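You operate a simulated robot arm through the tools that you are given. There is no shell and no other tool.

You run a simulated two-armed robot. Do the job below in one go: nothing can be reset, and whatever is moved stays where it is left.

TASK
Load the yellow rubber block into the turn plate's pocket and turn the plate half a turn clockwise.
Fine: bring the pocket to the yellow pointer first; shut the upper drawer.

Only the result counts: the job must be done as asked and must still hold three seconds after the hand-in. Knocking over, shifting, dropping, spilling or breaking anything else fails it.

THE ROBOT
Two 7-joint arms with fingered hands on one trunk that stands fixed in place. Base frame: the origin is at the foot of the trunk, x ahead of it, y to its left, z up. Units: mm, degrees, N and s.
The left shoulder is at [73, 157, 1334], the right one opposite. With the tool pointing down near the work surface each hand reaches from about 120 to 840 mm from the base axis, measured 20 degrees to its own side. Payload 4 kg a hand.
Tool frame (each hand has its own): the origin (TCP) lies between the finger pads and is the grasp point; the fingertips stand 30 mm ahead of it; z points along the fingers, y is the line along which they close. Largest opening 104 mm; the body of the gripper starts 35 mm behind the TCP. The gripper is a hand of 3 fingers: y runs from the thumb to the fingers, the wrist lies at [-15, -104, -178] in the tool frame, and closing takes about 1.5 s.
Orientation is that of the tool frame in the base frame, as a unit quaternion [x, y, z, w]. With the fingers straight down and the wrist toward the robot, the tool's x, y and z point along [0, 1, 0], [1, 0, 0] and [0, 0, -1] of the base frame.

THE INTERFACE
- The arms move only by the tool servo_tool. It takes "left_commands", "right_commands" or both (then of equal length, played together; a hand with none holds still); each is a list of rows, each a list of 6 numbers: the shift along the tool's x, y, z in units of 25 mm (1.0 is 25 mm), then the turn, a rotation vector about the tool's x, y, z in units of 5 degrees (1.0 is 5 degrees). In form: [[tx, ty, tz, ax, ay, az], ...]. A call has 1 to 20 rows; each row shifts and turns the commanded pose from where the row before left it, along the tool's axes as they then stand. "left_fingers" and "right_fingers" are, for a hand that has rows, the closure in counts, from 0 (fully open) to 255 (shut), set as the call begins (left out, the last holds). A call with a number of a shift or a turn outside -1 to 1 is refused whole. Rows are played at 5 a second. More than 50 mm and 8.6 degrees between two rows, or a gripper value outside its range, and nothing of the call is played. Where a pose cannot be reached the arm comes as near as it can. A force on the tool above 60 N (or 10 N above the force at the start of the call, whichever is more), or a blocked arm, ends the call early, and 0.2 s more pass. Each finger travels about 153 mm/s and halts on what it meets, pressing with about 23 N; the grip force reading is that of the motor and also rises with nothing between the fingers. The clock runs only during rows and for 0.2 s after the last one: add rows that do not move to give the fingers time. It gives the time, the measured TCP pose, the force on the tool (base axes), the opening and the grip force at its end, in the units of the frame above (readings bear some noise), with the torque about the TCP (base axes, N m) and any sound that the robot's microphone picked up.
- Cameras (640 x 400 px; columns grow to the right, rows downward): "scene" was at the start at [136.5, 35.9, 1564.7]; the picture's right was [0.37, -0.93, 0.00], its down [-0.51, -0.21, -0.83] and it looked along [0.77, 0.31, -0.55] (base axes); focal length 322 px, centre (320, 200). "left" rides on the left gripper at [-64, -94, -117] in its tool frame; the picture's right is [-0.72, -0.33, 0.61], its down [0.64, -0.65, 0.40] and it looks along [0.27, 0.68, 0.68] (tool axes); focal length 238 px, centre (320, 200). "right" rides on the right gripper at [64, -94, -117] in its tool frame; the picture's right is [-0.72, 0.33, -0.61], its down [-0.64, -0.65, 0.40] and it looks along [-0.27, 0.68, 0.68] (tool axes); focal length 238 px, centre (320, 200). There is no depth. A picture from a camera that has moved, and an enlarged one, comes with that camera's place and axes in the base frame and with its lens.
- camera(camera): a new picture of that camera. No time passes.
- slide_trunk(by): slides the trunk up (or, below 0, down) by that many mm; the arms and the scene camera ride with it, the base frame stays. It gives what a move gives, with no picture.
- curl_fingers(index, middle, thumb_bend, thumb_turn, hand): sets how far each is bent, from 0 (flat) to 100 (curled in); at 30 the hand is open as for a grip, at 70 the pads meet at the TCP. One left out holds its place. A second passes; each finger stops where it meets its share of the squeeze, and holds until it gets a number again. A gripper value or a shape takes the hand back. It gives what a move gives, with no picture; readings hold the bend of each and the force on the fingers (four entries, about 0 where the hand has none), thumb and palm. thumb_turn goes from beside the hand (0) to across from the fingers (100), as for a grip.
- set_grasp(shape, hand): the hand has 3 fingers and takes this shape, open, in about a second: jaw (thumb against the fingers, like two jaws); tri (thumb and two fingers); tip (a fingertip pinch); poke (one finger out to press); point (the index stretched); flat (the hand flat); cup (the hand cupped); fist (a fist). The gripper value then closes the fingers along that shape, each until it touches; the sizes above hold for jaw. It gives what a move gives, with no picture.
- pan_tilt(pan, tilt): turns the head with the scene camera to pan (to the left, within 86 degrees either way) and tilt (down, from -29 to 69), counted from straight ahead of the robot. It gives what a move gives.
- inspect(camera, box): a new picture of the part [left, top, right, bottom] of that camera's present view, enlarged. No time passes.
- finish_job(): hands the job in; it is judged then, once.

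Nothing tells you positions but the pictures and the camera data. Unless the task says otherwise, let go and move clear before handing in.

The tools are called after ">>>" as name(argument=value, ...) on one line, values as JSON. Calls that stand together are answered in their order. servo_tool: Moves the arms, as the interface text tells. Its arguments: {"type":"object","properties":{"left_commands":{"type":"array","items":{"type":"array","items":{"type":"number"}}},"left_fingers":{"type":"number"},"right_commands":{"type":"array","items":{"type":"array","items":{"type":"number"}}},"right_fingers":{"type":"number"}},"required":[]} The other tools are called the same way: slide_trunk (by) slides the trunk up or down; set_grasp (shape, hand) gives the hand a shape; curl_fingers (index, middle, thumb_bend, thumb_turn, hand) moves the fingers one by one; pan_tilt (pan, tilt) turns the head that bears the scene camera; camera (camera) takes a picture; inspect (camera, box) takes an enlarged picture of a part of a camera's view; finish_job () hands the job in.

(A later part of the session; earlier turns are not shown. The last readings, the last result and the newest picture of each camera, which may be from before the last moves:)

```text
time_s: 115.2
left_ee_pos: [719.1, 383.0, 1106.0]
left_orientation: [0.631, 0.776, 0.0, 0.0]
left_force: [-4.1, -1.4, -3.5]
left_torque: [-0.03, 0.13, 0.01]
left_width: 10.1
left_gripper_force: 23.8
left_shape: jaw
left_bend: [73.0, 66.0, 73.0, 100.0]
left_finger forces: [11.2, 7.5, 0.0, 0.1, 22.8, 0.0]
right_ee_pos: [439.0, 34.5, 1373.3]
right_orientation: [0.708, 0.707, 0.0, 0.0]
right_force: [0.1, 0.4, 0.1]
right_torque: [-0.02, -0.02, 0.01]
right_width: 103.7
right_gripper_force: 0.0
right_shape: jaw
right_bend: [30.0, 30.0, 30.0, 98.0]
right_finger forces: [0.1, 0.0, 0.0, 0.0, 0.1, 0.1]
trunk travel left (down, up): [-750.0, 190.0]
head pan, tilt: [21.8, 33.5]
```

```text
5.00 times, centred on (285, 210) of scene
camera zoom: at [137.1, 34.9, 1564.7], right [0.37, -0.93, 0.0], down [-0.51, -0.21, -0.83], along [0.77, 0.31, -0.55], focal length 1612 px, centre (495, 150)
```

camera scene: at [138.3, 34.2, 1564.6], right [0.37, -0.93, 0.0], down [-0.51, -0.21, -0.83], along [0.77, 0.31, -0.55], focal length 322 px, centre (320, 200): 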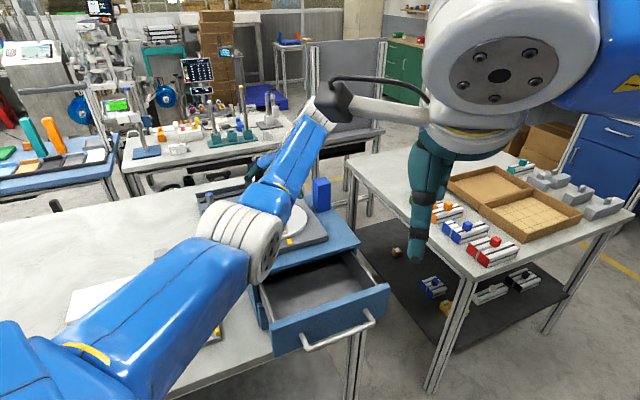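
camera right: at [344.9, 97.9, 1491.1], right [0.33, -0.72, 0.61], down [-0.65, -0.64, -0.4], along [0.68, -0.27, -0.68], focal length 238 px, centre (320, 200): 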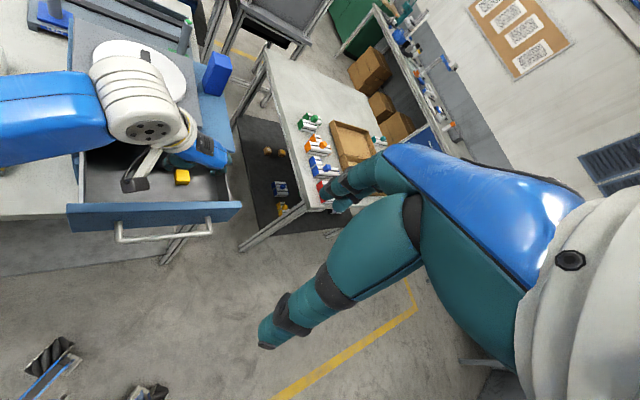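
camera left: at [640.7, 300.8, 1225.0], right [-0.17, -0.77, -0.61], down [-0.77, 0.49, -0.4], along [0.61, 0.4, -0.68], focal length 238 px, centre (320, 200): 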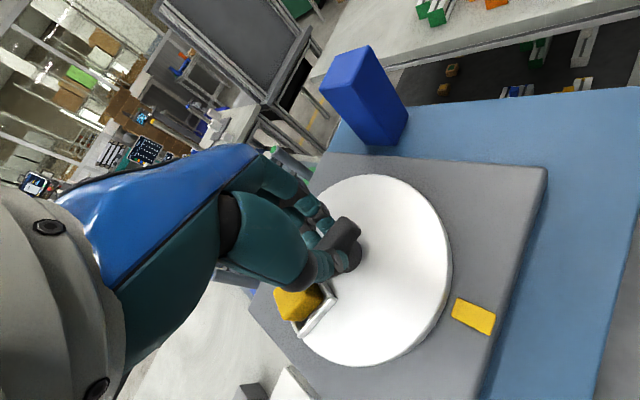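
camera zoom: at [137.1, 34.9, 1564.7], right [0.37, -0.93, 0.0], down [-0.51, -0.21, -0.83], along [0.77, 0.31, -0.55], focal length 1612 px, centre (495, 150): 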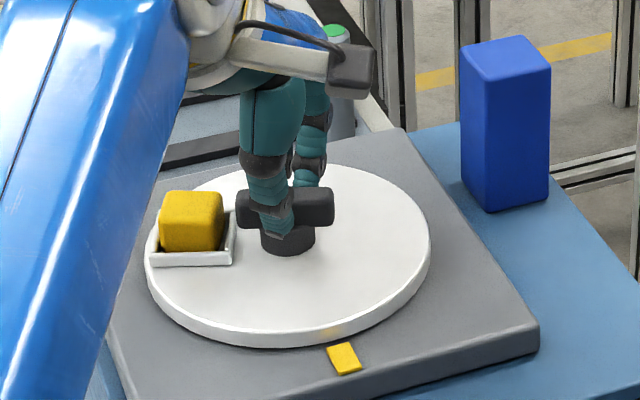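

>>> servo_tool(left_commands=[[0, 0, 0, 0, 0, 0.8], [0, 0, 0, 0, 0, 0.8], [0, 0, 0, 0, 0, 0.8], [0, 0, 0, 0, 0, 0.8], [0, 0, 0, 0, 0, 0.8], [0, 0, 0, 0, 0, 0.8], [0, 0, 0, 0, 0, 0.8], [0, 0, 0, 0, 0, 0.8], [0, 0, 0, 0, 0, 0.8], [0, 0, 0, 0, 0, 0.8], [0, 0, 0, 0, 0, 0.8], [0, 0, 0, 0, 0, 0.8], [0, 0, 0, 0, 0, 0.8], [0, 0, 0, 0, 0, 0.8], [0, 0, 0, 0, 0, 0.8], [0, 0, 0, 0, 0, 0.8], [0, 0, 0, 0, 0, 0]])

>>> camera(camera="left")

>>> inspect(camera="scene", box=[230, 170, 340, 250])

```text
time_s: 118.8
left_ee_pos: [718.1, 384.1, 1106.3]
left_orientation: [0.946, 0.324, 0.001, 0.001]
left_force: [-5.6, 2.6, -2.1]
left_torque: [0.07, 0.11, 0.01]
left_width: 10.1
left_gripper_force: 23.2
left_shape: jaw
left_bend: [73.0, 66.0, 73.0, 100.0]
left_finger forces: [10.7, 7.1, 0.0, 0.0, 24.0, 0.0]
right_ee_pos: [439.1, 35.4, 1375.2]
right_orientation: [0.707, 0.707, 0.0, 0.001]
right_force: [0.5, 0.4, -0.5]
right_torque: [0.02, -0.02, -0.04]
right_width: 103.5
right_gripper_force: 0.0
right_shape: jaw
right_bend: [30.0, 30.0, 30.0, 98.0]
right_finger forces: [0.0, 0.1, 0.0, 0.0, 0.1, 0.0]
trunk travel left (down, up): [-750.0, 190.0]
head pan, tilt: [21.8, 33.5]
```

```text
taken
camera left: at [612.0, 419.0, 1225.0], right [-0.77, -0.18, -0.61], down [0.11, 0.91, -0.4], along [0.63, -0.38, -0.68], focal length 238 px, centre (320, 200)
```

left: 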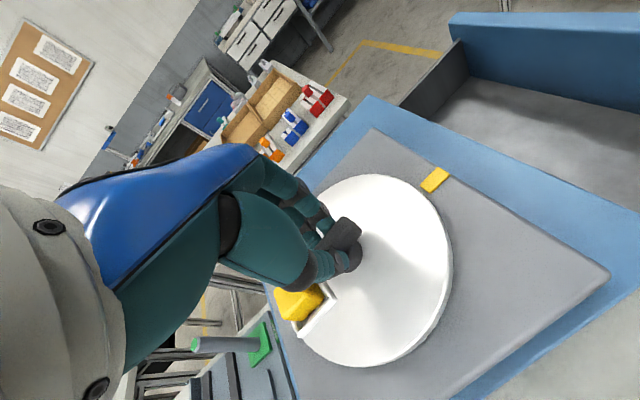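

```text
5.00 times, centred on (285, 210) of scene
camera zoom: at [136.6, 37.4, 1564.7], right [0.37, -0.93, 0.0], down [-0.51, -0.21, -0.83], along [0.77, 0.31, -0.55], focal length 1612 px, centre (495, 150)
```

zoom: 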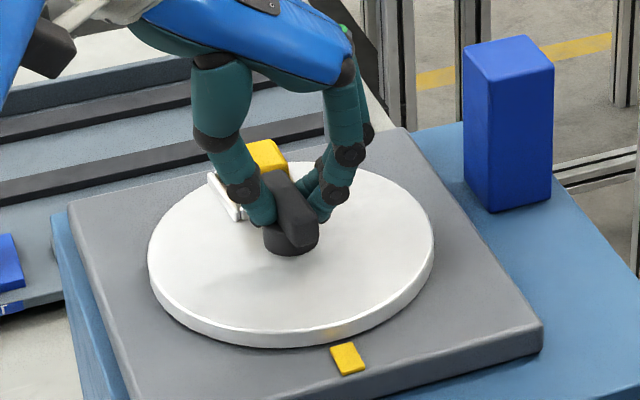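

>>> servo_tool(left_commands=[[0, 0, 0, 0, 0, 0.55], [0, 0, 0, 0, 0, 0.55], [0, 0, 0, 0, 0, 0], [0, 0, 0, 0, 0, 0]])

>>> servo_tool(left_commands=[[0, 0, 0, 0, 0, 0], [0, 0, 0, 0, 0, 0], [0, 0, 0, 0, 0, 0], [0, 0, 0, 0, 0, 0], [0, 0, 0, 0, 0, 0], [0, 0, -0.8, 0, 0, 0], [0, 0, -0.8, 0, 0, 0], [0, 0, -0.8, 0, 0, 0], [0, 0, -0.8, 0, 0, 0], [0, 0, 0, 0, 0, 0]], left_fingers=0)

>>> inspect(camera="scene", box=[240, 170, 340, 250])

>>> inspect(camera="left", box=[260, 150, 500, 390])

>>> inspect(camera="right", box=[60, 20, 240, 150])

```text
time_s: 119.8
left_ee_pos: [720.0, 383.8, 1106.0]
left_orientation: [0.961, 0.278, 0.0, -0.001]
left_force: [-8.9, 3.1, -2.8]
left_torque: [0.05, 0.15, 0.01]
left_width: 10.2
left_gripper_force: 22.7
left_shape: jaw
left_bend: [73.0, 67.0, 73.0, 100.0]
left_finger forces: [10.1, 6.3, 0.1, 0.0, 24.4, 0.0]
right_ee_pos: [438.7, 36.2, 1374.6]
right_orientation: [0.708, 0.707, 0.0, 0.0]
right_force: [0.1, 0.5, 0.8]
right_torque: [-0.01, -0.01, 0.0]
right_width: 103.5
right_gripper_force: 0.0
right_shape: jaw
right_bend: [30.0, 30.0, 30.0, 98.0]
right_finger forces: [0.0, 0.1, 0.1, 0.0, 0.0, 0.0]
trunk travel left (down, up): [-750.0, 190.0]
head pan, tilt: [21.8, 33.5]
```

```text
time_s: 122.0
left_ee_pos: [719.6, 382.5, 1185.6]
left_orientation: [0.96, 0.279, 0.001, -0.001]
left_force: [-0.5, -1.1, 0.0]
left_torque: [-0.02, -0.01, -0.02]
left_width: 103.8
left_gripper_force: 0.0
left_shape: jaw
left_bend: [30.0, 30.0, 30.0, 98.0]
left_finger forces: [0.0, 0.0, 0.1, 0.0, 0.0, 0.0]
right_ee_pos: [440.0, 34.5, 1374.2]
right_orientation: [0.707, 0.707, 0.0, 0.0]
right_force: [0.0, -0.4, 0.8]
right_torque: [-0.02, 0.0, 0.0]
right_width: 103.7
right_gripper_force: 0.1
right_shape: jaw
right_bend: [30.0, 30.0, 30.0, 98.0]
right_finger forces: [0.1, 0.1, 0.1, 0.0, 0.0, 0.1]
trunk travel left (down, up): [-750.0, 190.0]
head pan, tilt: [21.8, 33.5]
```

```text
5.00 times, centred on (290, 210) of scene
camera zoom: at [138.0, 35.1, 1564.6], right [0.37, -0.93, 0.0], down [-0.51, -0.21, -0.83], along [0.77, 0.31, -0.55], focal length 1612 px, centre (470, 150)
```

zoom: 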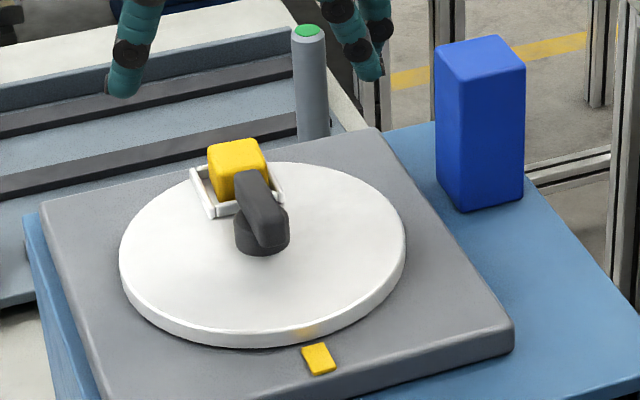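

```text
1.67 times, centred on (380, 270) of left
camera zoom: at [615.9, 428.6, 1304.5], right [-0.78, -0.11, -0.61], down [0.19, 0.89, -0.4], along [0.59, -0.43, -0.68], focal length 397 px, centre (220, 83)
```

zoom: 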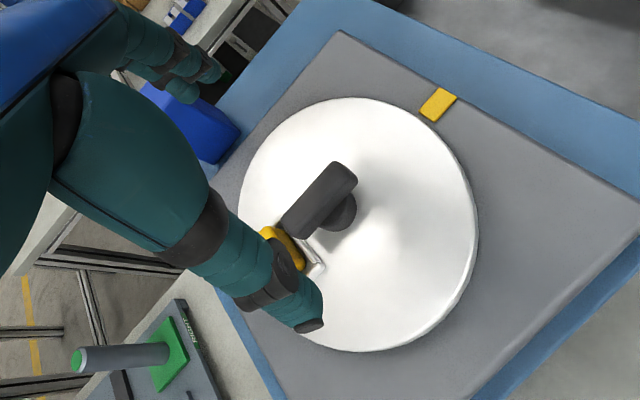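

```text
3.08 times, centred on (150, 85) of right
camera zoom: at [344.8, 98.0, 1491.1], right [0.33, -0.72, 0.61], down [-0.65, -0.64, -0.4], along [0.68, -0.27, -0.68], focal length 733 px, centre (843, 554)
```

zoom: 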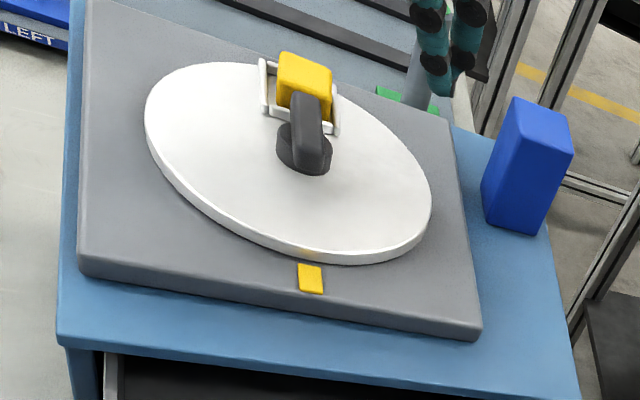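

>>> inspect(camera="scene", box=[270, 190, 310, 230])

>>> inspect(camera="right", box=[135, 30, 185, 75])

```text
10.00 times, centred on (290, 210) of scene
camera zoom: at [138.0, 35.1, 1564.6], right [0.37, -0.93, 0.0], down [-0.51, -0.21, -0.83], along [0.77, 0.31, -0.55], focal length 3225 px, centre (620, 100)
```

zoom: 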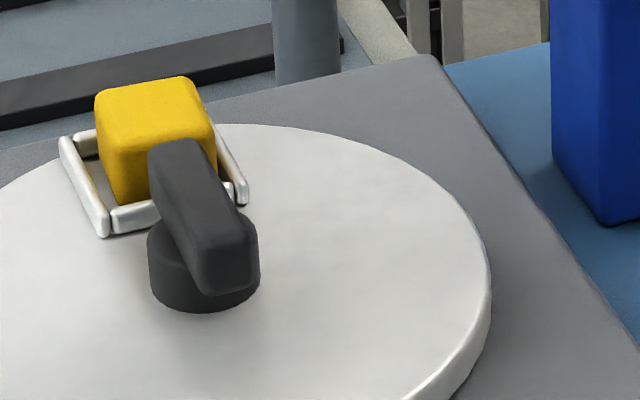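

```text
8.89 times, centred on (160, 52) of right
camera zoom: at [344.8, 98.0, 1491.1], right [0.33, -0.72, 0.61], down [-0.65, -0.64, -0.4], along [0.68, -0.27, -0.68], focal length 2119 px, centre (1742, 1511)
```

zoom: 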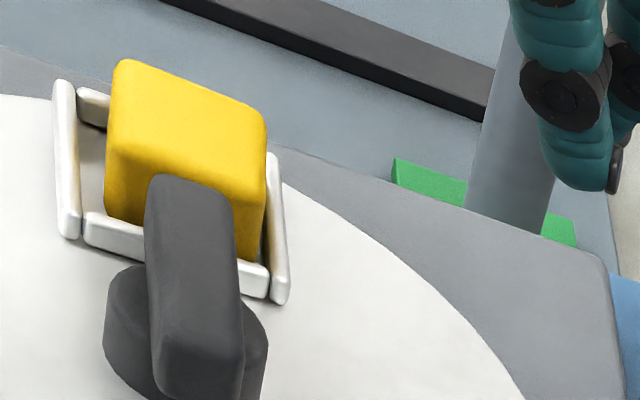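

The half turn measures about 180° (pocket at θ≈44.5°, opposite the pointer), with the block still seated. Next is the drawer: I'll pull the left hand back to a spot in front of it.

>>> servo_tool(left_commands=[[0, 0, 0, 0, 0, -0.67], [0, 0, 0, 0, 0, -0.67], [0, 0, 0, 0, 0, -0.67], [0, 0, 0, 0, 0, -0.67], [-0.934, 0.083, 0, 0, 0, 0], [-0.934, 0.083, 0, 0, 0, 0], [-0.934, 0.083, 0, 0, 0, 0], [-0.934, 0.083, 0, 0, 0, 0], [-0.934, 0.083, 0, 0, 0, 0], [-0.934, 0.083, 0, 0, 0, 0], [-0.934, 0.083, 0, 0, 0, 0], [-0.934, 0.083, 0, 0, 0, 0], [-0.934, 0.083, 0, 0, 0, 0], [-0.934, 0.083, 0, 0, 0, 0], [-0.934, 0.083, 0, 0, 0, 0], [-0.934, 0.083, 0, 0, 0, 0], [-0.934, 0.083, 0, 0, 0, 0], [-0.934, 0.083, 0, 0, 0, 0], [0, 0, 0, 0, 0, 0]])

>>> servo_tool(left_commands=[[0, 0, 0, 0, 0.75, 0], [0, 0, 0, 0, 0.75, 0], [0, 0, 0, 0, 0.75, 0], [0, 0, 0, 0, 0.75, 0], [0, 0, 0, 0, 0, 0], [0, 0, 0, 0, 0, 0], [0, 0, 0, 0, 0, 0], [0, 0, 0, 0, 0, 0]], left_fingers=255)

>>> camera(camera="scene")

>>> camera(camera="left")

>>> camera(camera="right")

```text
time_s: 126.0
left_ee_pos: [511.6, 128.7, 1186.9]
left_orientation: [0.921, 0.389, 0.0, 0.0]
left_force: [0.2, 0.7, 0.1]
left_torque: [0.03, -0.03, 0.02]
left_width: 103.5
left_gripper_force: 0.0
left_shape: jaw
left_bend: [30.0, 30.0, 30.0, 98.0]
left_finger forces: [0.0, 0.0, 0.1, 0.1, 0.1, 0.0]
right_ee_pos: [440.0, 34.3, 1374.3]
right_orientation: [0.707, 0.707, 0.0, 0.0]
right_force: [-0.3, -0.3, -1.2]
right_torque: [-0.01, 0.02, 0.0]
right_width: 103.8
right_gripper_force: 0.0
right_shape: jaw
right_bend: [30.0, 30.0, 30.0, 98.0]
right_finger forces: [0.0, 0.0, 0.0, 0.0, 0.0, 0.1]
trunk travel left (down, up): [-750.0, 190.0]
head pan, tilt: [21.8, 33.5]
```

```text
time_s: 127.8
left_ee_pos: [511.7, 128.2, 1187.2]
left_orientation: [0.914, 0.385, 0.12, -0.051]
left_force: [0.6, 0.0, 0.4]
left_torque: [0.0, 0.0, -0.03]
left_width: 0.0
left_gripper_force: 22.9
left_shape: jaw
left_bend: [70.0, 70.0, 45.0, 100.0]
left_finger forces: [0.1, 0.0, 0.1, 0.1, 0.1, 0.0]
right_ee_pos: [440.5, 33.1, 1375.0]
right_orientation: [0.707, 0.707, 0.0, 0.0]
right_force: [0.4, -0.1, -0.4]
right_torque: [0.01, 0.01, 0.01]
right_width: 103.5
right_gripper_force: 0.0
right_shape: jaw
right_bend: [30.0, 30.0, 30.0, 98.0]
right_finger forces: [0.0, 0.1, 0.0, 0.0, 0.0, 0.0]
trunk travel left (down, up): [-750.0, 190.0]
head pan, tilt: [21.8, 33.5]
```

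```text
taken
camera scene: at [137.2, 34.4, 1564.7], right [0.37, -0.93, 0.0], down [-0.51, -0.21, -0.83], along [0.77, 0.31, -0.55], focal length 322 px, centre (320, 200)
```

scene: 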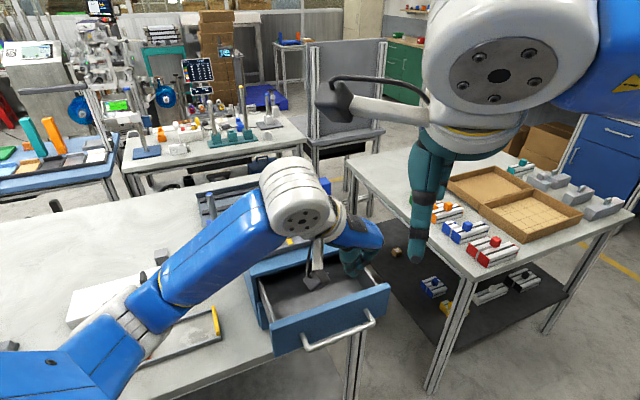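

```text
taken
camera left: at [380.7, 127.2, 1284.6], right [-0.61, -0.16, -0.78], down [0.04, 0.97, -0.22], along [0.79, -0.17, -0.59], focal length 238 px, centre (320, 200)
```

left: 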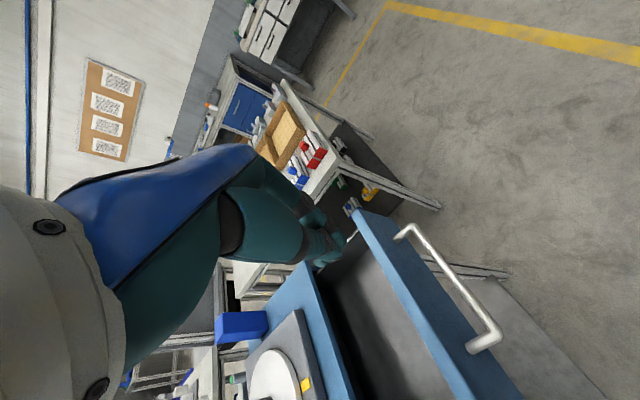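

```text
taken
camera right: at [344.9, 97.7, 1491.1], right [0.33, -0.72, 0.61], down [-0.65, -0.64, -0.4], along [0.68, -0.27, -0.68], focal length 238 px, centre (320, 200)
```

right: 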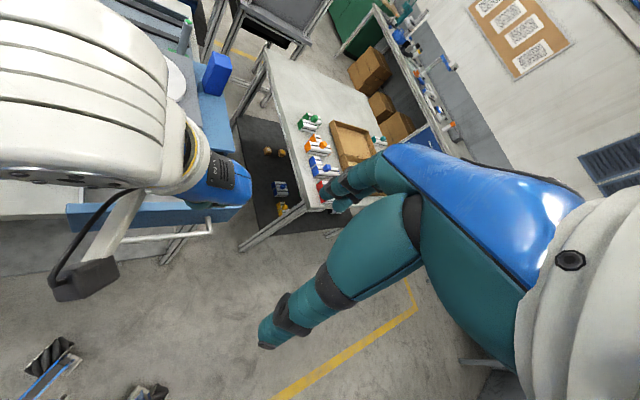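

>>> servo_tool(left_commands=[[-0.2578, 0, 0.9676, 0, 0, 0], [-0.2578, 0, 0.9676, 0, 0, 0], [-0.2578, 0, 0.9676, 0, 0, 0], [-0.2578, 0, 0.9676, 0, 0, 0], [-0.2578, 0, 0.9676, 0, 0, 0], [0, 0, 0, 0, 0, 0]])

>>> camera(camera="left")

>>> inspect(camera="scene", box=[240, 220, 400, 360])

>>> inspect(camera="right", box=[40, 130, 260, 300])

```text
time_s: 129.2
left_ee_pos: [511.8, 127.4, 1062.1]
left_orientation: [0.914, 0.385, 0.121, -0.051]
left_force: [0.3, 0.6, 0.1]
left_torque: [0.03, 0.0, 0.0]
left_width: 0.0
left_gripper_force: 23.2
left_shape: jaw
left_bend: [70.0, 70.0, 45.0, 100.0]
left_finger forces: [0.0, 0.0, 0.1, 0.1, 0.1, 0.0]
right_ee_pos: [440.1, 33.7, 1374.6]
right_orientation: [0.707, 0.707, 0.0, 0.0]
right_force: [0.0, 0.0, -0.9]
right_torque: [-0.01, 0.04, 0.0]
right_width: 103.5
right_gripper_force: 0.1
right_shape: jaw
right_bend: [30.0, 30.0, 30.0, 98.0]
right_finger forces: [0.1, 0.1, 0.0, 0.1, 0.1, 0.1]
trunk travel left (down, up): [-750.0, 190.0]
head pan, tilt: [21.8, 33.5]
```

```text
taken
camera left: at [382.0, 126.7, 1160.1], right [-0.61, -0.16, -0.78], down [0.04, 0.97, -0.22], along [0.79, -0.17, -0.59], focal length 238 px, centre (320, 200)
```

left: 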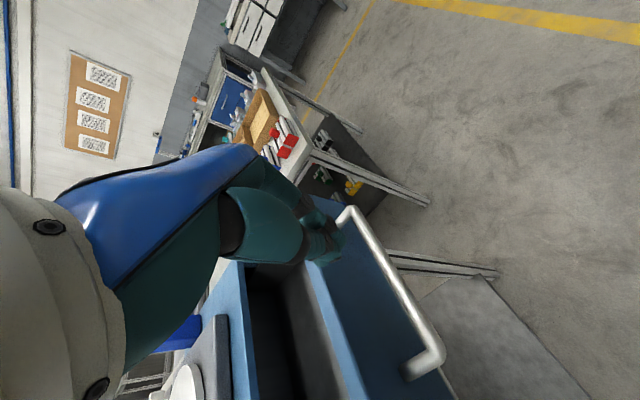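

```text
2.86 times, centred on (320, 290) of scene
camera zoom: at [137.2, 34.6, 1564.7], right [0.37, -0.93, 0.0], down [-0.51, -0.21, -0.83], along [0.77, 0.31, -0.55], focal length 921 px, centre (320, -57)
```

zoom: 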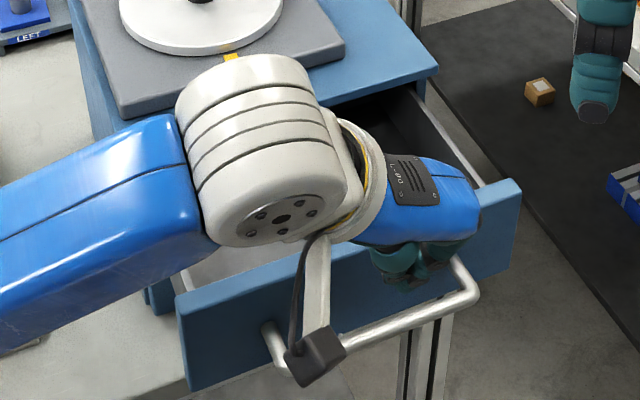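

```text
2.35 times, centred on (150, 215) of right
camera zoom: at [345.0, 97.8, 1491.1], right [0.33, -0.72, 0.61], down [-0.65, -0.64, -0.4], along [0.68, -0.27, -0.68], focal length 561 px, centre (720, 165)
```

zoom: 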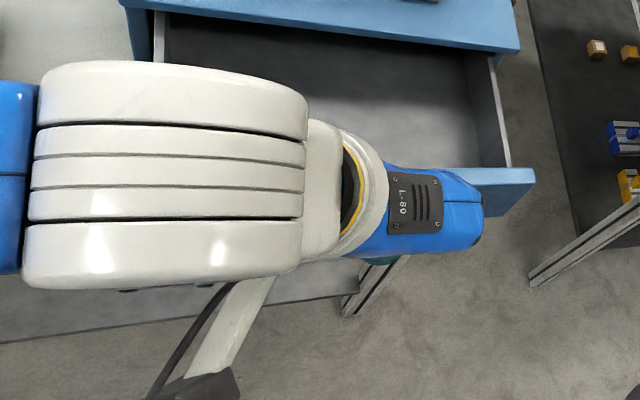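

>>> servo_tool(left_commands=[[-0.165, 0, 0.62, 0, 0, 0], [-0.165, 0, 0.62, 0, 0, 0], [0, 0, 0, 0, 0, 0]])

>>> inspect(camera="left", box=[220, 160, 460, 400])

>>> inspect(camera="scene", box=[290, 250, 400, 350])

```text
time_s: 130.0
left_ee_pos: [512.3, 127.3, 1029.5]
left_orientation: [0.914, 0.385, 0.12, -0.05]
left_force: [0.2, -0.5, -0.5]
left_torque: [0.04, 0.03, -0.04]
left_width: 0.0
left_gripper_force: 23.4
left_shape: jaw
left_bend: [70.0, 70.0, 45.0, 100.0]
left_finger forces: [0.0, 0.1, 0.0, 0.0, 0.0, 0.1]
right_ee_pos: [440.4, 35.0, 1373.6]
right_orientation: [0.707, 0.708, 0.0, 0.0]
right_force: [-0.7, 1.2, 0.2]
right_torque: [0.03, 0.02, 0.0]
right_width: 103.7
right_gripper_force: 0.0
right_shape: jaw
right_bend: [30.0, 30.0, 30.0, 98.0]
right_finger forces: [0.0, 0.1, 0.0, 0.1, 0.0, 0.0]
trunk travel left (down, up): [-750.0, 190.0]
head pan, tilt: [21.8, 33.5]
```

```text
1.67 times, centred on (340, 280) of left
camera zoom: at [382.1, 126.8, 1128.0], right [-0.61, -0.16, -0.78], down [0.04, 0.97, -0.22], along [0.79, -0.17, -0.59], focal length 397 px, centre (287, 67)
```

zoom: 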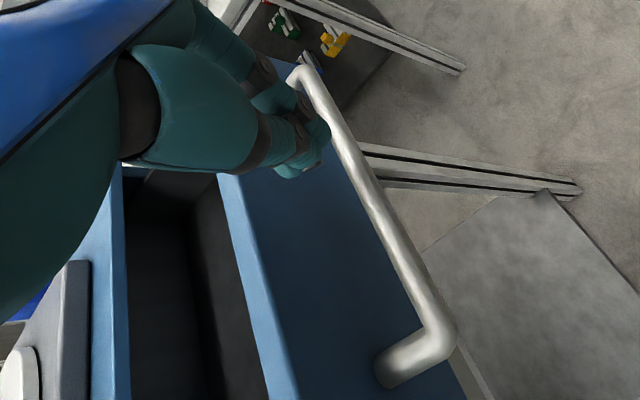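

```text
4.00 times, centred on (345, 300) of scene
camera zoom: at [137.2, 34.5, 1564.7], right [0.37, -0.93, 0.0], down [-0.51, -0.21, -0.83], along [0.77, 0.31, -0.55], focal length 1290 px, centre (220, -200)
```

zoom: 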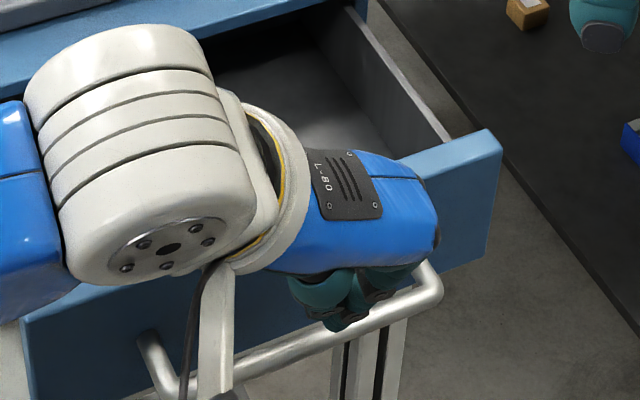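

>>> servo_tool(left_commands=[[0.386, 0, 0.104, 0, 0, 0], [0.386, 0, 0.104, 0, 0, 0], [0.386, 0, 0.104, 0, 0, 0], [0.386, 0, 0.104, 0, 0, 0], [0, 0, 0, 0, 0, 0]])

>>> inspect(camera="left", box=[220, 160, 460, 400])

>>> camera(camera="scene")

```text
time_s: 131.2
left_ee_pos: [539.0, 156.7, 1030.8]
left_orientation: [0.913, 0.385, 0.121, -0.051]
left_force: [-0.7, -0.6, -1.1]
left_torque: [0.01, 0.0, 0.02]
left_width: 0.4
left_gripper_force: 23.1
left_shape: jaw
left_bend: [70.0, 70.0, 45.0, 100.0]
left_finger forces: [0.0, 0.1, 0.0, 0.0, 0.0, 0.1]
right_ee_pos: [439.8, 34.0, 1373.4]
right_orientation: [0.707, 0.707, 0.0, 0.0]
right_force: [0.0, -0.2, 0.0]
right_torque: [0.01, 0.01, 0.01]
right_width: 104.0
right_gripper_force: 0.1
right_shape: jaw
right_bend: [30.0, 30.0, 30.0, 98.0]
right_finger forces: [0.0, 0.1, 0.0, 0.1, 0.0, 0.0]
trunk travel left (down, up): [-750.0, 190.0]
head pan, tilt: [21.8, 33.5]
```

```text
1.67 times, centred on (340, 280) of left
camera zoom: at [409.5, 155.8, 1128.3], right [-0.61, -0.16, -0.78], down [0.04, 0.97, -0.23], along [0.79, -0.17, -0.59], focal length 397 px, centre (287, 67)
```

zoom: 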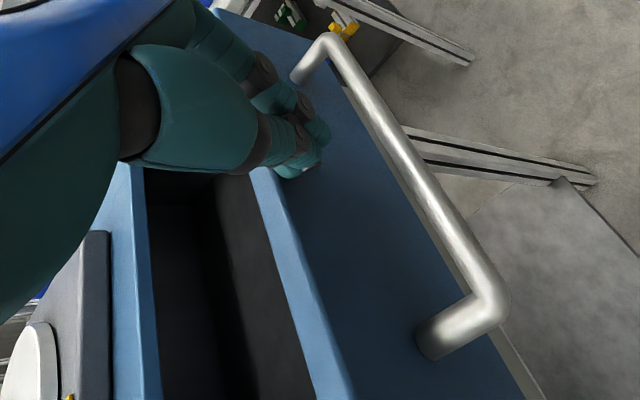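

```text
taken
camera scene: at [137.1, 34.5, 1564.7], right [0.37, -0.93, 0.0], down [-0.51, -0.21, -0.83], along [0.77, 0.31, -0.55], focal length 322 px, centre (320, 200)
```

scene: 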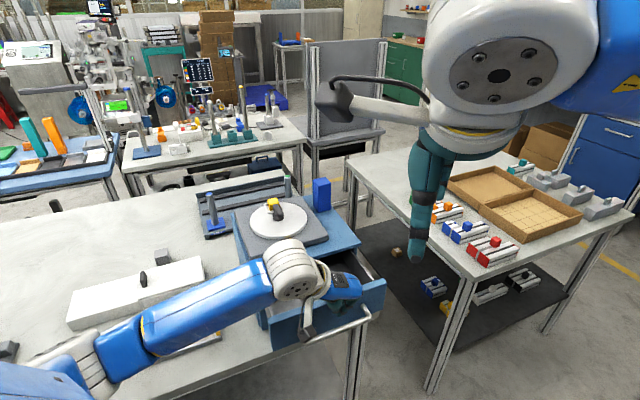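

>>> servo_tool(left_commands=[[0.386, 0, 0.104, 0, 0, 0], [0.386, 0, 0.104, 0, 0, 0], [0.386, 0, 0.104, 0, 0, 0], [0.386, 0, 0.104, 0, 0, 0], [0, 0, 0, 0, 0, 0]])

>>> inspect(camera="left", box=[220, 160, 460, 400])

>>> inspect(camera="scene", box=[230, 180, 400, 360])

```text
time_s: 132.4
left_ee_pos: [567.1, 184.7, 1028.9]
left_orientation: [0.914, 0.385, 0.12, -0.051]
left_force: [-0.1, -1.6, 0.6]
left_torque: [-0.02, 0.01, 0.01]
left_width: 0.0
left_gripper_force: 22.4
left_shape: jaw
left_bend: [70.0, 70.0, 45.0, 100.0]
left_finger forces: [0.1, 0.1, 0.0, 0.0, 0.0, 0.0]
right_ee_pos: [440.3, 34.2, 1373.4]
right_orientation: [0.707, 0.707, 0.0, 0.0]
right_force: [0.0, -0.1, -0.3]
right_torque: [-0.02, 0.0, 0.0]
right_width: 103.6
right_gripper_force: 0.0
right_shape: jaw
right_bend: [30.0, 30.0, 30.0, 98.0]
right_finger forces: [0.0, 0.1, 0.0, 0.1, 0.0, 0.0]
trunk travel left (down, up): [-750.0, 190.0]
head pan, tilt: [21.8, 33.5]
```

```text
1.67 times, centred on (340, 280) of left
camera zoom: at [437.2, 184.8, 1126.8], right [-0.61, -0.16, -0.78], down [0.04, 0.97, -0.22], along [0.79, -0.17, -0.59], focal length 397 px, centre (287, 67)
```

zoom: 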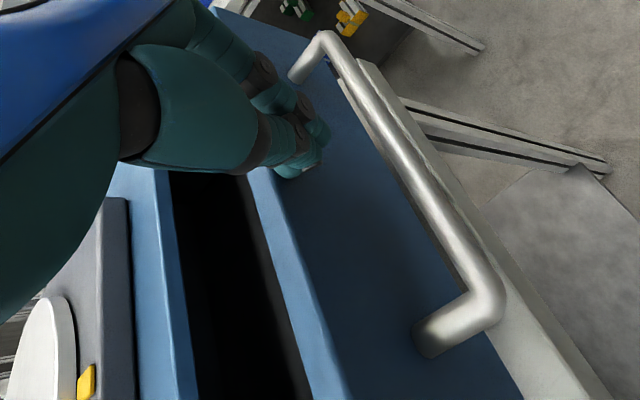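

```text
2.22 times, centred on (315, 270) of scene
camera zoom: at [137.0, 34.4, 1564.7], right [0.37, -0.93, 0.0], down [-0.51, -0.21, -0.83], along [0.77, 0.31, -0.55], focal length 717 px, centre (331, 44)
```

zoom: 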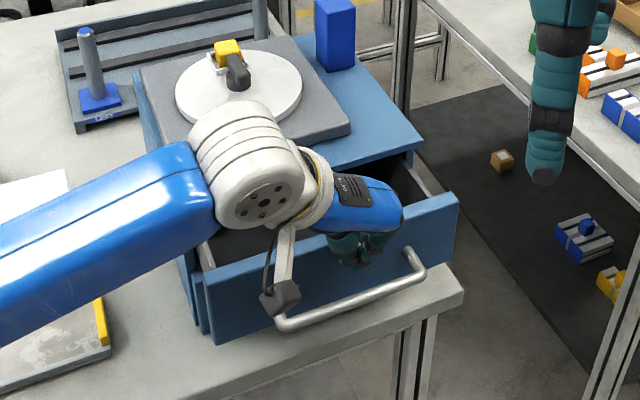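

The drawer slides in freely. I'll keep pushing.

>>> servo_tool(left_commands=[[0.309, 0, 0.083, 0, 0, 0], [0.309, 0, 0.083, 0, 0, 0], [0.309, 0, 0.083, 0, 0, 0], [0.309, 0, 0.083, 0, 0, 0], [0.309, 0, 0.083, 0, 0, 0], [0, 0, 0, 0, 0, 0]])

>>> inspect(camera="left", box=[220, 160, 460, 400])

>>> inspect(camera="scene", box=[230, 180, 400, 360])

```text
time_s: 133.8
left_ee_pos: [596.6, 215.8, 1028.9]
left_orientation: [0.913, 0.386, 0.121, -0.05]
left_force: [-0.4, -1.2, 0.5]
left_torque: [-0.04, -0.01, -0.01]
left_width: 0.0
left_gripper_force: 23.2
left_shape: jaw
left_bend: [70.0, 70.0, 45.0, 100.0]
left_finger forces: [0.1, 0.0, 0.0, 0.0, 0.0, 0.0]
right_ee_pos: [439.4, 34.3, 1373.5]
right_orientation: [0.707, 0.707, -0.001, 0.0]
right_force: [-0.2, -0.9, -0.9]
right_torque: [0.0, -0.01, 0.0]
right_width: 103.5
right_gripper_force: 0.0
right_shape: jaw
right_bend: [30.0, 30.0, 30.0, 98.0]
right_finger forces: [0.0, 0.1, 0.1, 0.0, 0.0, 0.0]
trunk travel left (down, up): [-750.0, 190.0]
head pan, tilt: [21.8, 33.5]
```

```text
1.67 times, centred on (340, 280) of left
camera zoom: at [465.5, 214.3, 1126.3], right [-0.61, -0.16, -0.78], down [0.04, 0.97, -0.22], along [0.79, -0.17, -0.59], focal length 397 px, centre (287, 67)
```

zoom: 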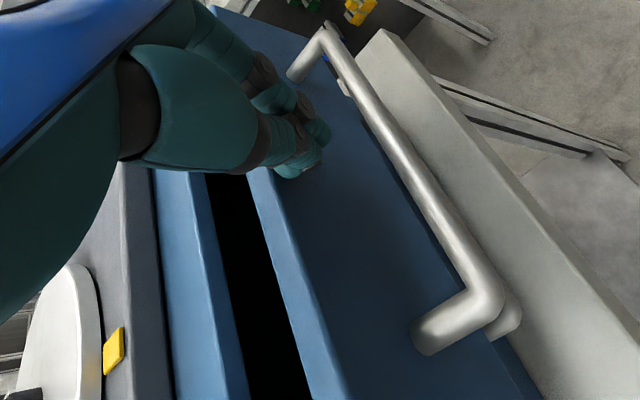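

```text
2.22 times, centred on (315, 270) of scene
camera zoom: at [137.0, 34.6, 1564.7], right [0.37, -0.93, 0.0], down [-0.51, -0.21, -0.83], along [0.77, 0.31, -0.55], focal length 717 px, centre (331, 44)
```

zoom: 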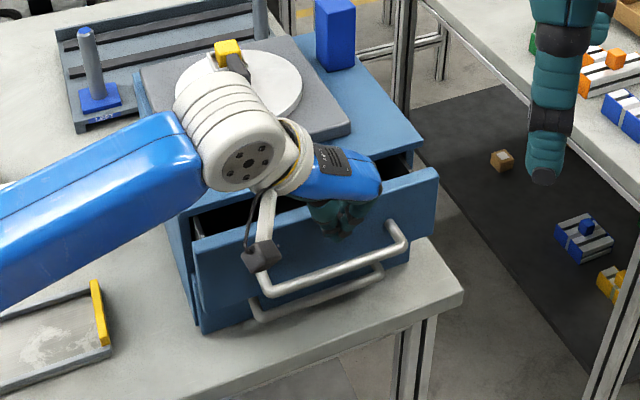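

>>> servo_tool(left_commands=[[0.232, 0, 0.062, 0, 0, 0], [0.232, 0, 0.062, 0, 0, 0], [0.232, 0, 0.062, 0, 0, 0], [0.232, 0, 0.062, 0, 0, 0], [0, 0, 0, 0, 0, 0]])

>>> inspect(camera="left", box=[220, 160, 460, 400])

>>> inspect(camera="scene", box=[230, 180, 400, 360])

```text
time_s: 135.0
left_ee_pos: [613.5, 231.7, 1028.8]
left_orientation: [0.914, 0.384, 0.12, -0.051]
left_force: [0.2, -0.8, -0.1]
left_torque: [0.0, 0.04, -0.04]
left_width: 0.0
left_gripper_force: 23.3
left_shape: jaw
left_bend: [70.0, 70.0, 45.0, 100.0]
left_finger forces: [0.0, 0.0, 0.0, 0.0, 0.1, 0.0]
right_ee_pos: [439.5, 34.9, 1374.3]
right_orientation: [0.707, 0.707, 0.0, 0.001]
right_force: [-0.8, -0.1, 0.3]
right_torque: [0.03, 0.0, 0.0]
right_width: 103.8
right_gripper_force: 0.1
right_shape: jaw
right_bend: [30.0, 30.0, 30.0, 98.0]
right_finger forces: [0.0, 0.1, 0.0, 0.0, 0.0, 0.1]
trunk travel left (down, up): [-750.0, 190.0]
head pan, tilt: [21.8, 33.5]
```

```text
1.67 times, centred on (340, 280) of left
camera zoom: at [482.0, 230.8, 1126.7], right [-0.61, -0.16, -0.78], down [0.04, 0.97, -0.22], along [0.79, -0.17, -0.59], focal length 397 px, centre (287, 67)
```

zoom: 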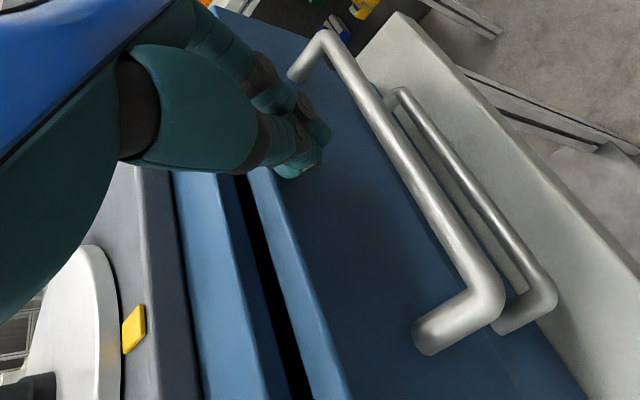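

```text
2.22 times, centred on (315, 270) of scene
camera zoom: at [137.3, 34.7, 1564.7], right [0.37, -0.93, 0.0], down [-0.51, -0.21, -0.83], along [0.77, 0.31, -0.55], focal length 717 px, centre (331, 44)
```

zoom: 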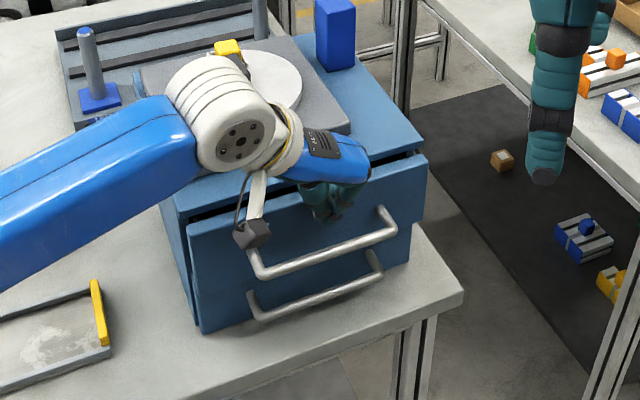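

>>> servo_tool(left_commands=[[0.155, 0, 0.042, 0, 0, 0], [0.155, 0, 0.042, 0, 0, 0], [0.155, 0, 0.042, 0, 0, 0], [0, 0, 0, 0, 0, 0]])

>>> inspect(camera="left", box=[220, 160, 460, 400])

>>> inspect(camera="scene", box=[260, 220, 370, 320])

```text
time_s: 136.0
left_ee_pos: [621.5, 241.3, 1028.8]
left_orientation: [0.913, 0.386, 0.12, -0.051]
left_force: [-0.5, 0.0, -0.1]
left_torque: [-0.02, 0.01, 0.03]
left_width: 0.2
left_gripper_force: 23.0
left_shape: jaw
left_bend: [70.0, 70.0, 45.0, 100.0]
left_finger forces: [0.0, 0.0, 0.0, 0.0, 0.1, 0.0]
right_ee_pos: [439.3, 34.2, 1373.9]
right_orientation: [0.707, 0.707, 0.0, 0.0]
right_force: [0.3, -0.6, -0.6]
right_torque: [0.0, -0.02, -0.01]
right_width: 103.8
right_gripper_force: 0.1
right_shape: jaw
right_bend: [30.0, 30.0, 30.0, 98.0]
right_finger forces: [0.0, 0.1, 0.1, 0.0, 0.0, 0.0]
trunk travel left (down, up): [-750.0, 190.0]
head pan, tilt: [21.8, 33.5]
```

```text
1.67 times, centred on (340, 280) of left
camera zoom: at [490.7, 240.8, 1127.1], right [-0.61, -0.16, -0.78], down [0.04, 0.97, -0.22], along [0.79, -0.17, -0.59], focal length 397 px, centre (287, 67)
```

zoom: 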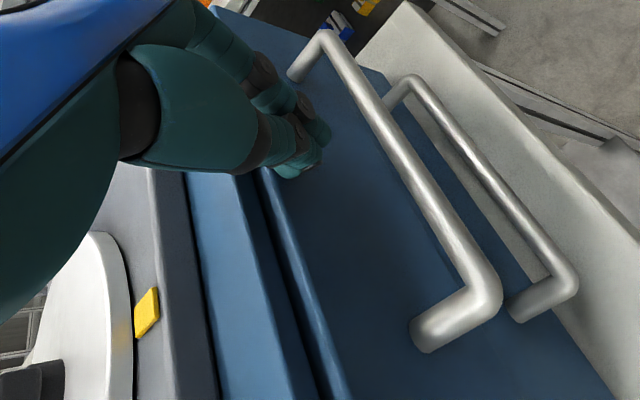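

```text
4.00 times, centred on (315, 270) of scene
camera zoom: at [137.4, 35.0, 1564.7], right [0.37, -0.93, 0.0], down [-0.51, -0.21, -0.83], along [0.77, 0.31, -0.55], focal length 1290 px, centre (340, -80)
```

zoom: 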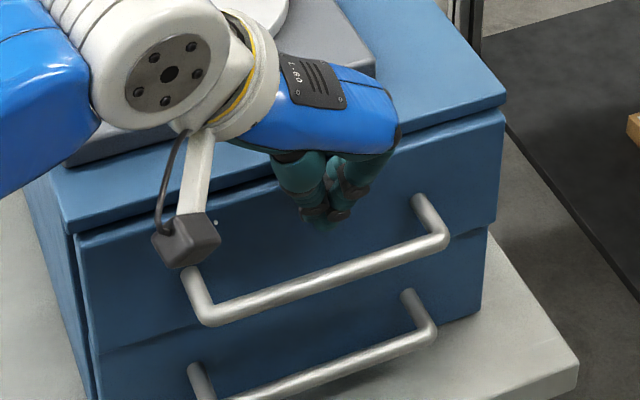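

>>> servo_tool(left_commands=[[0.116, 0, 0.031, 0, 0, 0], [0.116, 0, 0.031, 0, 0, 0], [0.116, 0, 0.031, 0, 0, 0], [0, 0, 0, 0, 0, 0]])

>>> inspect(camera="scene", box=[260, 220, 370, 320])

>>> inspect(camera="left", box=[220, 160, 460, 400])

```text
time_s: 137.0
left_ee_pos: [627.0, 245.3, 1027.7]
left_orientation: [0.913, 0.386, 0.121, -0.05]
left_force: [0.5, 0.7, 0.1]
left_torque: [0.03, 0.02, -0.01]
left_width: 0.0
left_gripper_force: 22.8
left_shape: jaw
left_bend: [70.0, 70.0, 45.0, 100.0]
left_finger forces: [0.0, 0.1, 0.1, 0.1, 0.1, 0.0]
right_ee_pos: [438.8, 35.6, 1374.4]
right_orientation: [0.707, 0.707, -0.001, 0.0]
right_force: [-0.2, -0.6, 0.2]
right_torque: [0.0, 0.01, -0.03]
right_width: 103.8
right_gripper_force: 0.2
right_shape: jaw
right_bend: [30.0, 30.0, 30.0, 98.0]
right_finger forces: [0.1, 0.0, 0.0, 0.1, 0.0, 0.0]
trunk travel left (down, up): [-750.0, 190.0]
head pan, tilt: [21.8, 33.5]
```

```text
4.00 times, centred on (315, 270) of scene
camera zoom: at [137.4, 35.1, 1564.7], right [0.37, -0.93, 0.0], down [-0.51, -0.21, -0.83], along [0.77, 0.31, -0.55], focal length 1290 px, centre (340, -80)
```

zoom: 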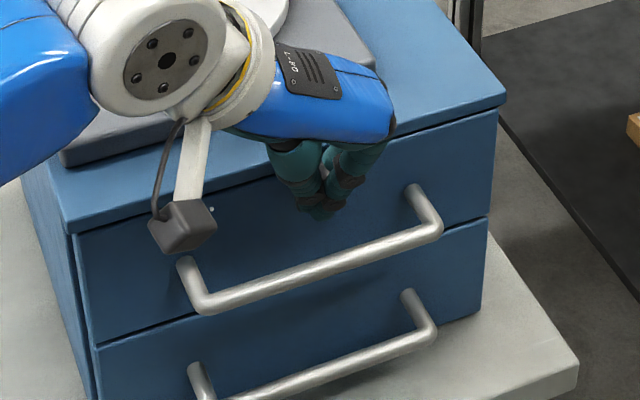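

```text
1.67 times, centred on (340, 280) of left
camera zoom: at [497.0, 245.9, 1127.4], right [-0.61, -0.16, -0.78], down [0.04, 0.97, -0.22], along [0.79, -0.17, -0.59], focal length 397 px, centre (287, 67)
```

zoom: 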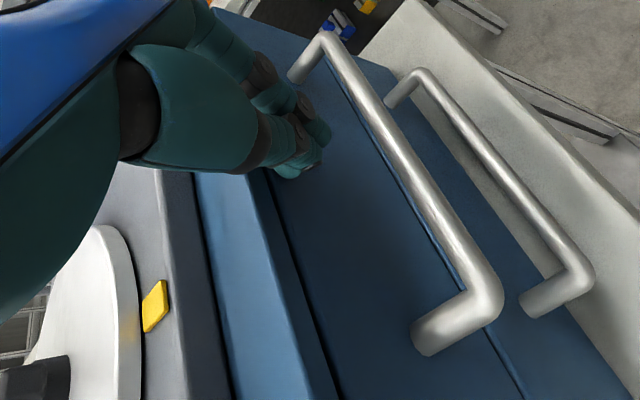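

>>> servo_tool(left_commands=[[0.077, 0, 0.021, 0, 0, 0], [0.077, 0, 0.021, 0, 0, 0], [0.077, 0, 0.021, 0, 0, 0], [0, 0, 0, 0, 0, 0]])

>>> inspect(camera="scene", box=[260, 220, 370, 320])

```text
time_s: 138.0
left_ee_pos: [629.6, 246.7, 1030.3]
left_orientation: [0.914, 0.385, 0.12, -0.05]
left_force: [-10.0, -8.6, -5.6]
left_torque: [-0.27, 0.3, 0.06]
left_width: 0.1
left_gripper_force: 23.3
left_shape: jaw
left_bend: [70.0, 70.0, 45.0, 100.0]
left_finger forces: [0.0, 0.7, 0.0, 0.0, 0.0, 0.0]
right_ee_pos: [438.2, 31.2, 1373.9]
right_orientation: [0.707, 0.707, 0.001, 0.001]
right_force: [-0.1, -0.3, -0.7]
right_torque: [-0.04, 0.0, 0.01]
right_width: 103.5
right_gripper_force: 0.0
right_shape: jaw
right_bend: [30.0, 30.0, 30.0, 98.0]
right_finger forces: [0.1, 0.0, 0.1, 0.1, 0.0, 0.0]
trunk travel left (down, up): [-750.0, 190.0]
head pan, tilt: [21.8, 33.5]
```

```text
4.00 times, centred on (315, 270) of scene
camera zoom: at [135.1, 31.7, 1564.9], right [0.37, -0.93, 0.0], down [-0.51, -0.2, -0.83], along [0.77, 0.31, -0.55], focal length 1290 px, centre (340, -80)
```

zoom: 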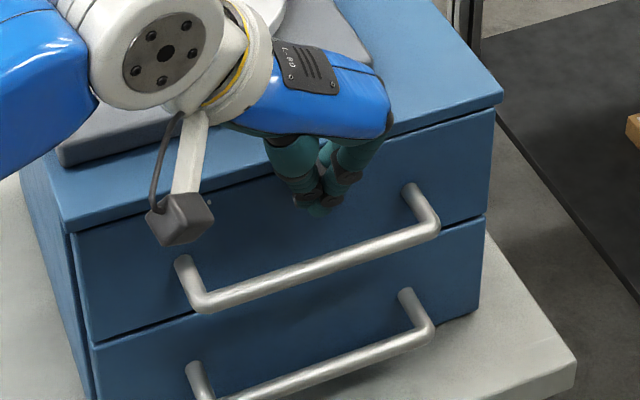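

Force has risen to about 14 N and the drawer front sits flush with the lower one, so it's shut. I'll back the hand straight out and up.

>>> servo_tool(left_commands=[[-0.2, 0, -0.054, 0, 0, 0], [-0.4, 0, -0.107, 0, 0, 0], [-0.773, 0, -0.207, 0, 0, 0], [-0.773, 0, -0.207, 0, 0, 0], [-0.773, 0, -0.207, 0, 0, 0], [-0.773, 0, -0.207, 0, 0, 0], [0.25, 0, -0.96, 0, 0, 0], [0.25, 0, -0.96, 0, 0, 0], [0.25, 0, -0.96, 0, 0, 0], [0.25, 0, -0.96, 0, 0, 0], [0.25, 0, -0.96, 0, 0, 0], [0.25, 0, -0.96, 0, 0, 0], [-0.7, -0.5, 0, 0, 0, 0], [-0.7, -0.5, 0, 0, 0, 0], [-0.7, -0.5, 0, 0, 0, 0], [-0.7, -0.5, 0, 0, 0, 0], [0, 0, 0, 0, 0, 0]])

>>> camera(camera="scene")

>>> inspect(camera="scene", box=[220, 170, 370, 340])

>>> inspect(camera="right", box=[40, 10, 260, 230])

```text
time_s: 141.6
left_ee_pos: [480.0, 167.0, 1159.5]
left_orientation: [0.913, 0.386, 0.12, -0.051]
left_force: [0.0, 0.2, -1.5]
left_torque: [0.01, 0.0, 0.01]
left_width: 0.1
left_gripper_force: 22.8
left_shape: jaw
left_bend: [70.0, 70.0, 45.0, 100.0]
left_finger forces: [0.0, 0.0, 0.0, 0.0, 0.0, 0.0]
right_ee_pos: [439.6, 34.7, 1373.6]
right_orientation: [0.707, 0.707, 0.0, 0.0]
right_force: [0.2, 0.8, 0.5]
right_torque: [0.0, -0.06, 0.03]
right_width: 103.6
right_gripper_force: 0.0
right_shape: jaw
right_bend: [30.0, 30.0, 30.0, 98.0]
right_finger forces: [0.1, 0.1, 0.0, 0.0, 0.0, 0.1]
trunk travel left (down, up): [-750.0, 190.0]
head pan, tilt: [21.8, 33.5]
```

```text
taken
camera scene: at [136.9, 35.0, 1564.7], right [0.37, -0.93, 0.0], down [-0.51, -0.21, -0.83], along [0.77, 0.31, -0.55], focal length 322 px, centre (320, 200)
```

scene: 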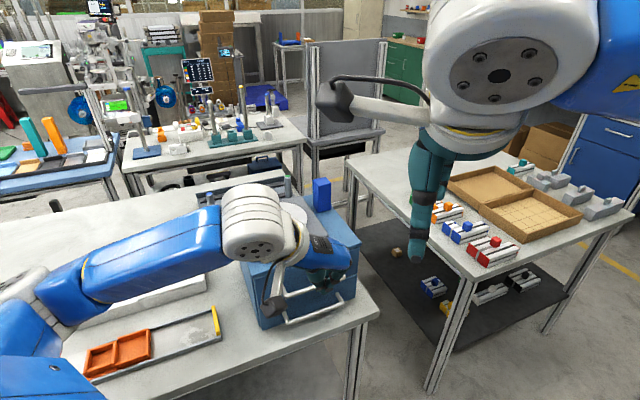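

```text
2.35 times, centred on (295, 255) of scene
camera zoom: at [136.9, 35.0, 1564.7], right [0.37, -0.93, 0.0], down [-0.51, -0.21, -0.83], along [0.77, 0.31, -0.55], focal length 759 px, centre (379, 71)
```

zoom: 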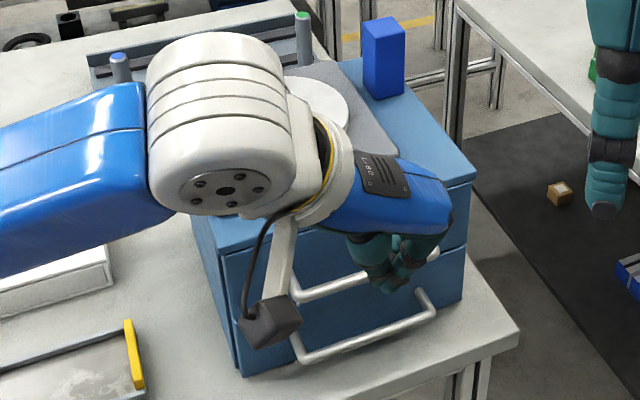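

```text
1.82 times, centred on (150, 120) of right
camera zoom: at [344.9, 98.0, 1491.1], right [0.33, -0.72, 0.61], down [-0.65, -0.64, -0.4], along [0.68, -0.27, -0.68], focal length 433 px, centre (629, 346)
```

zoom: 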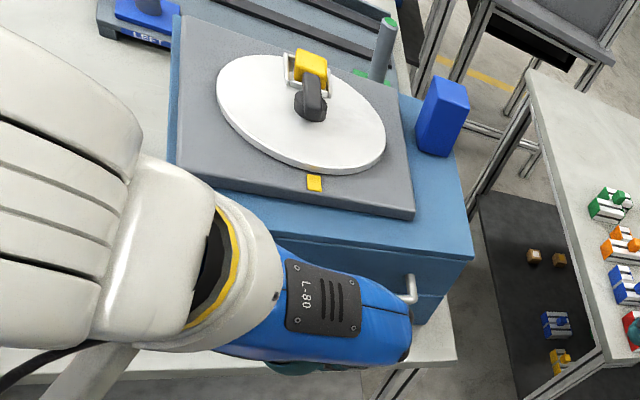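

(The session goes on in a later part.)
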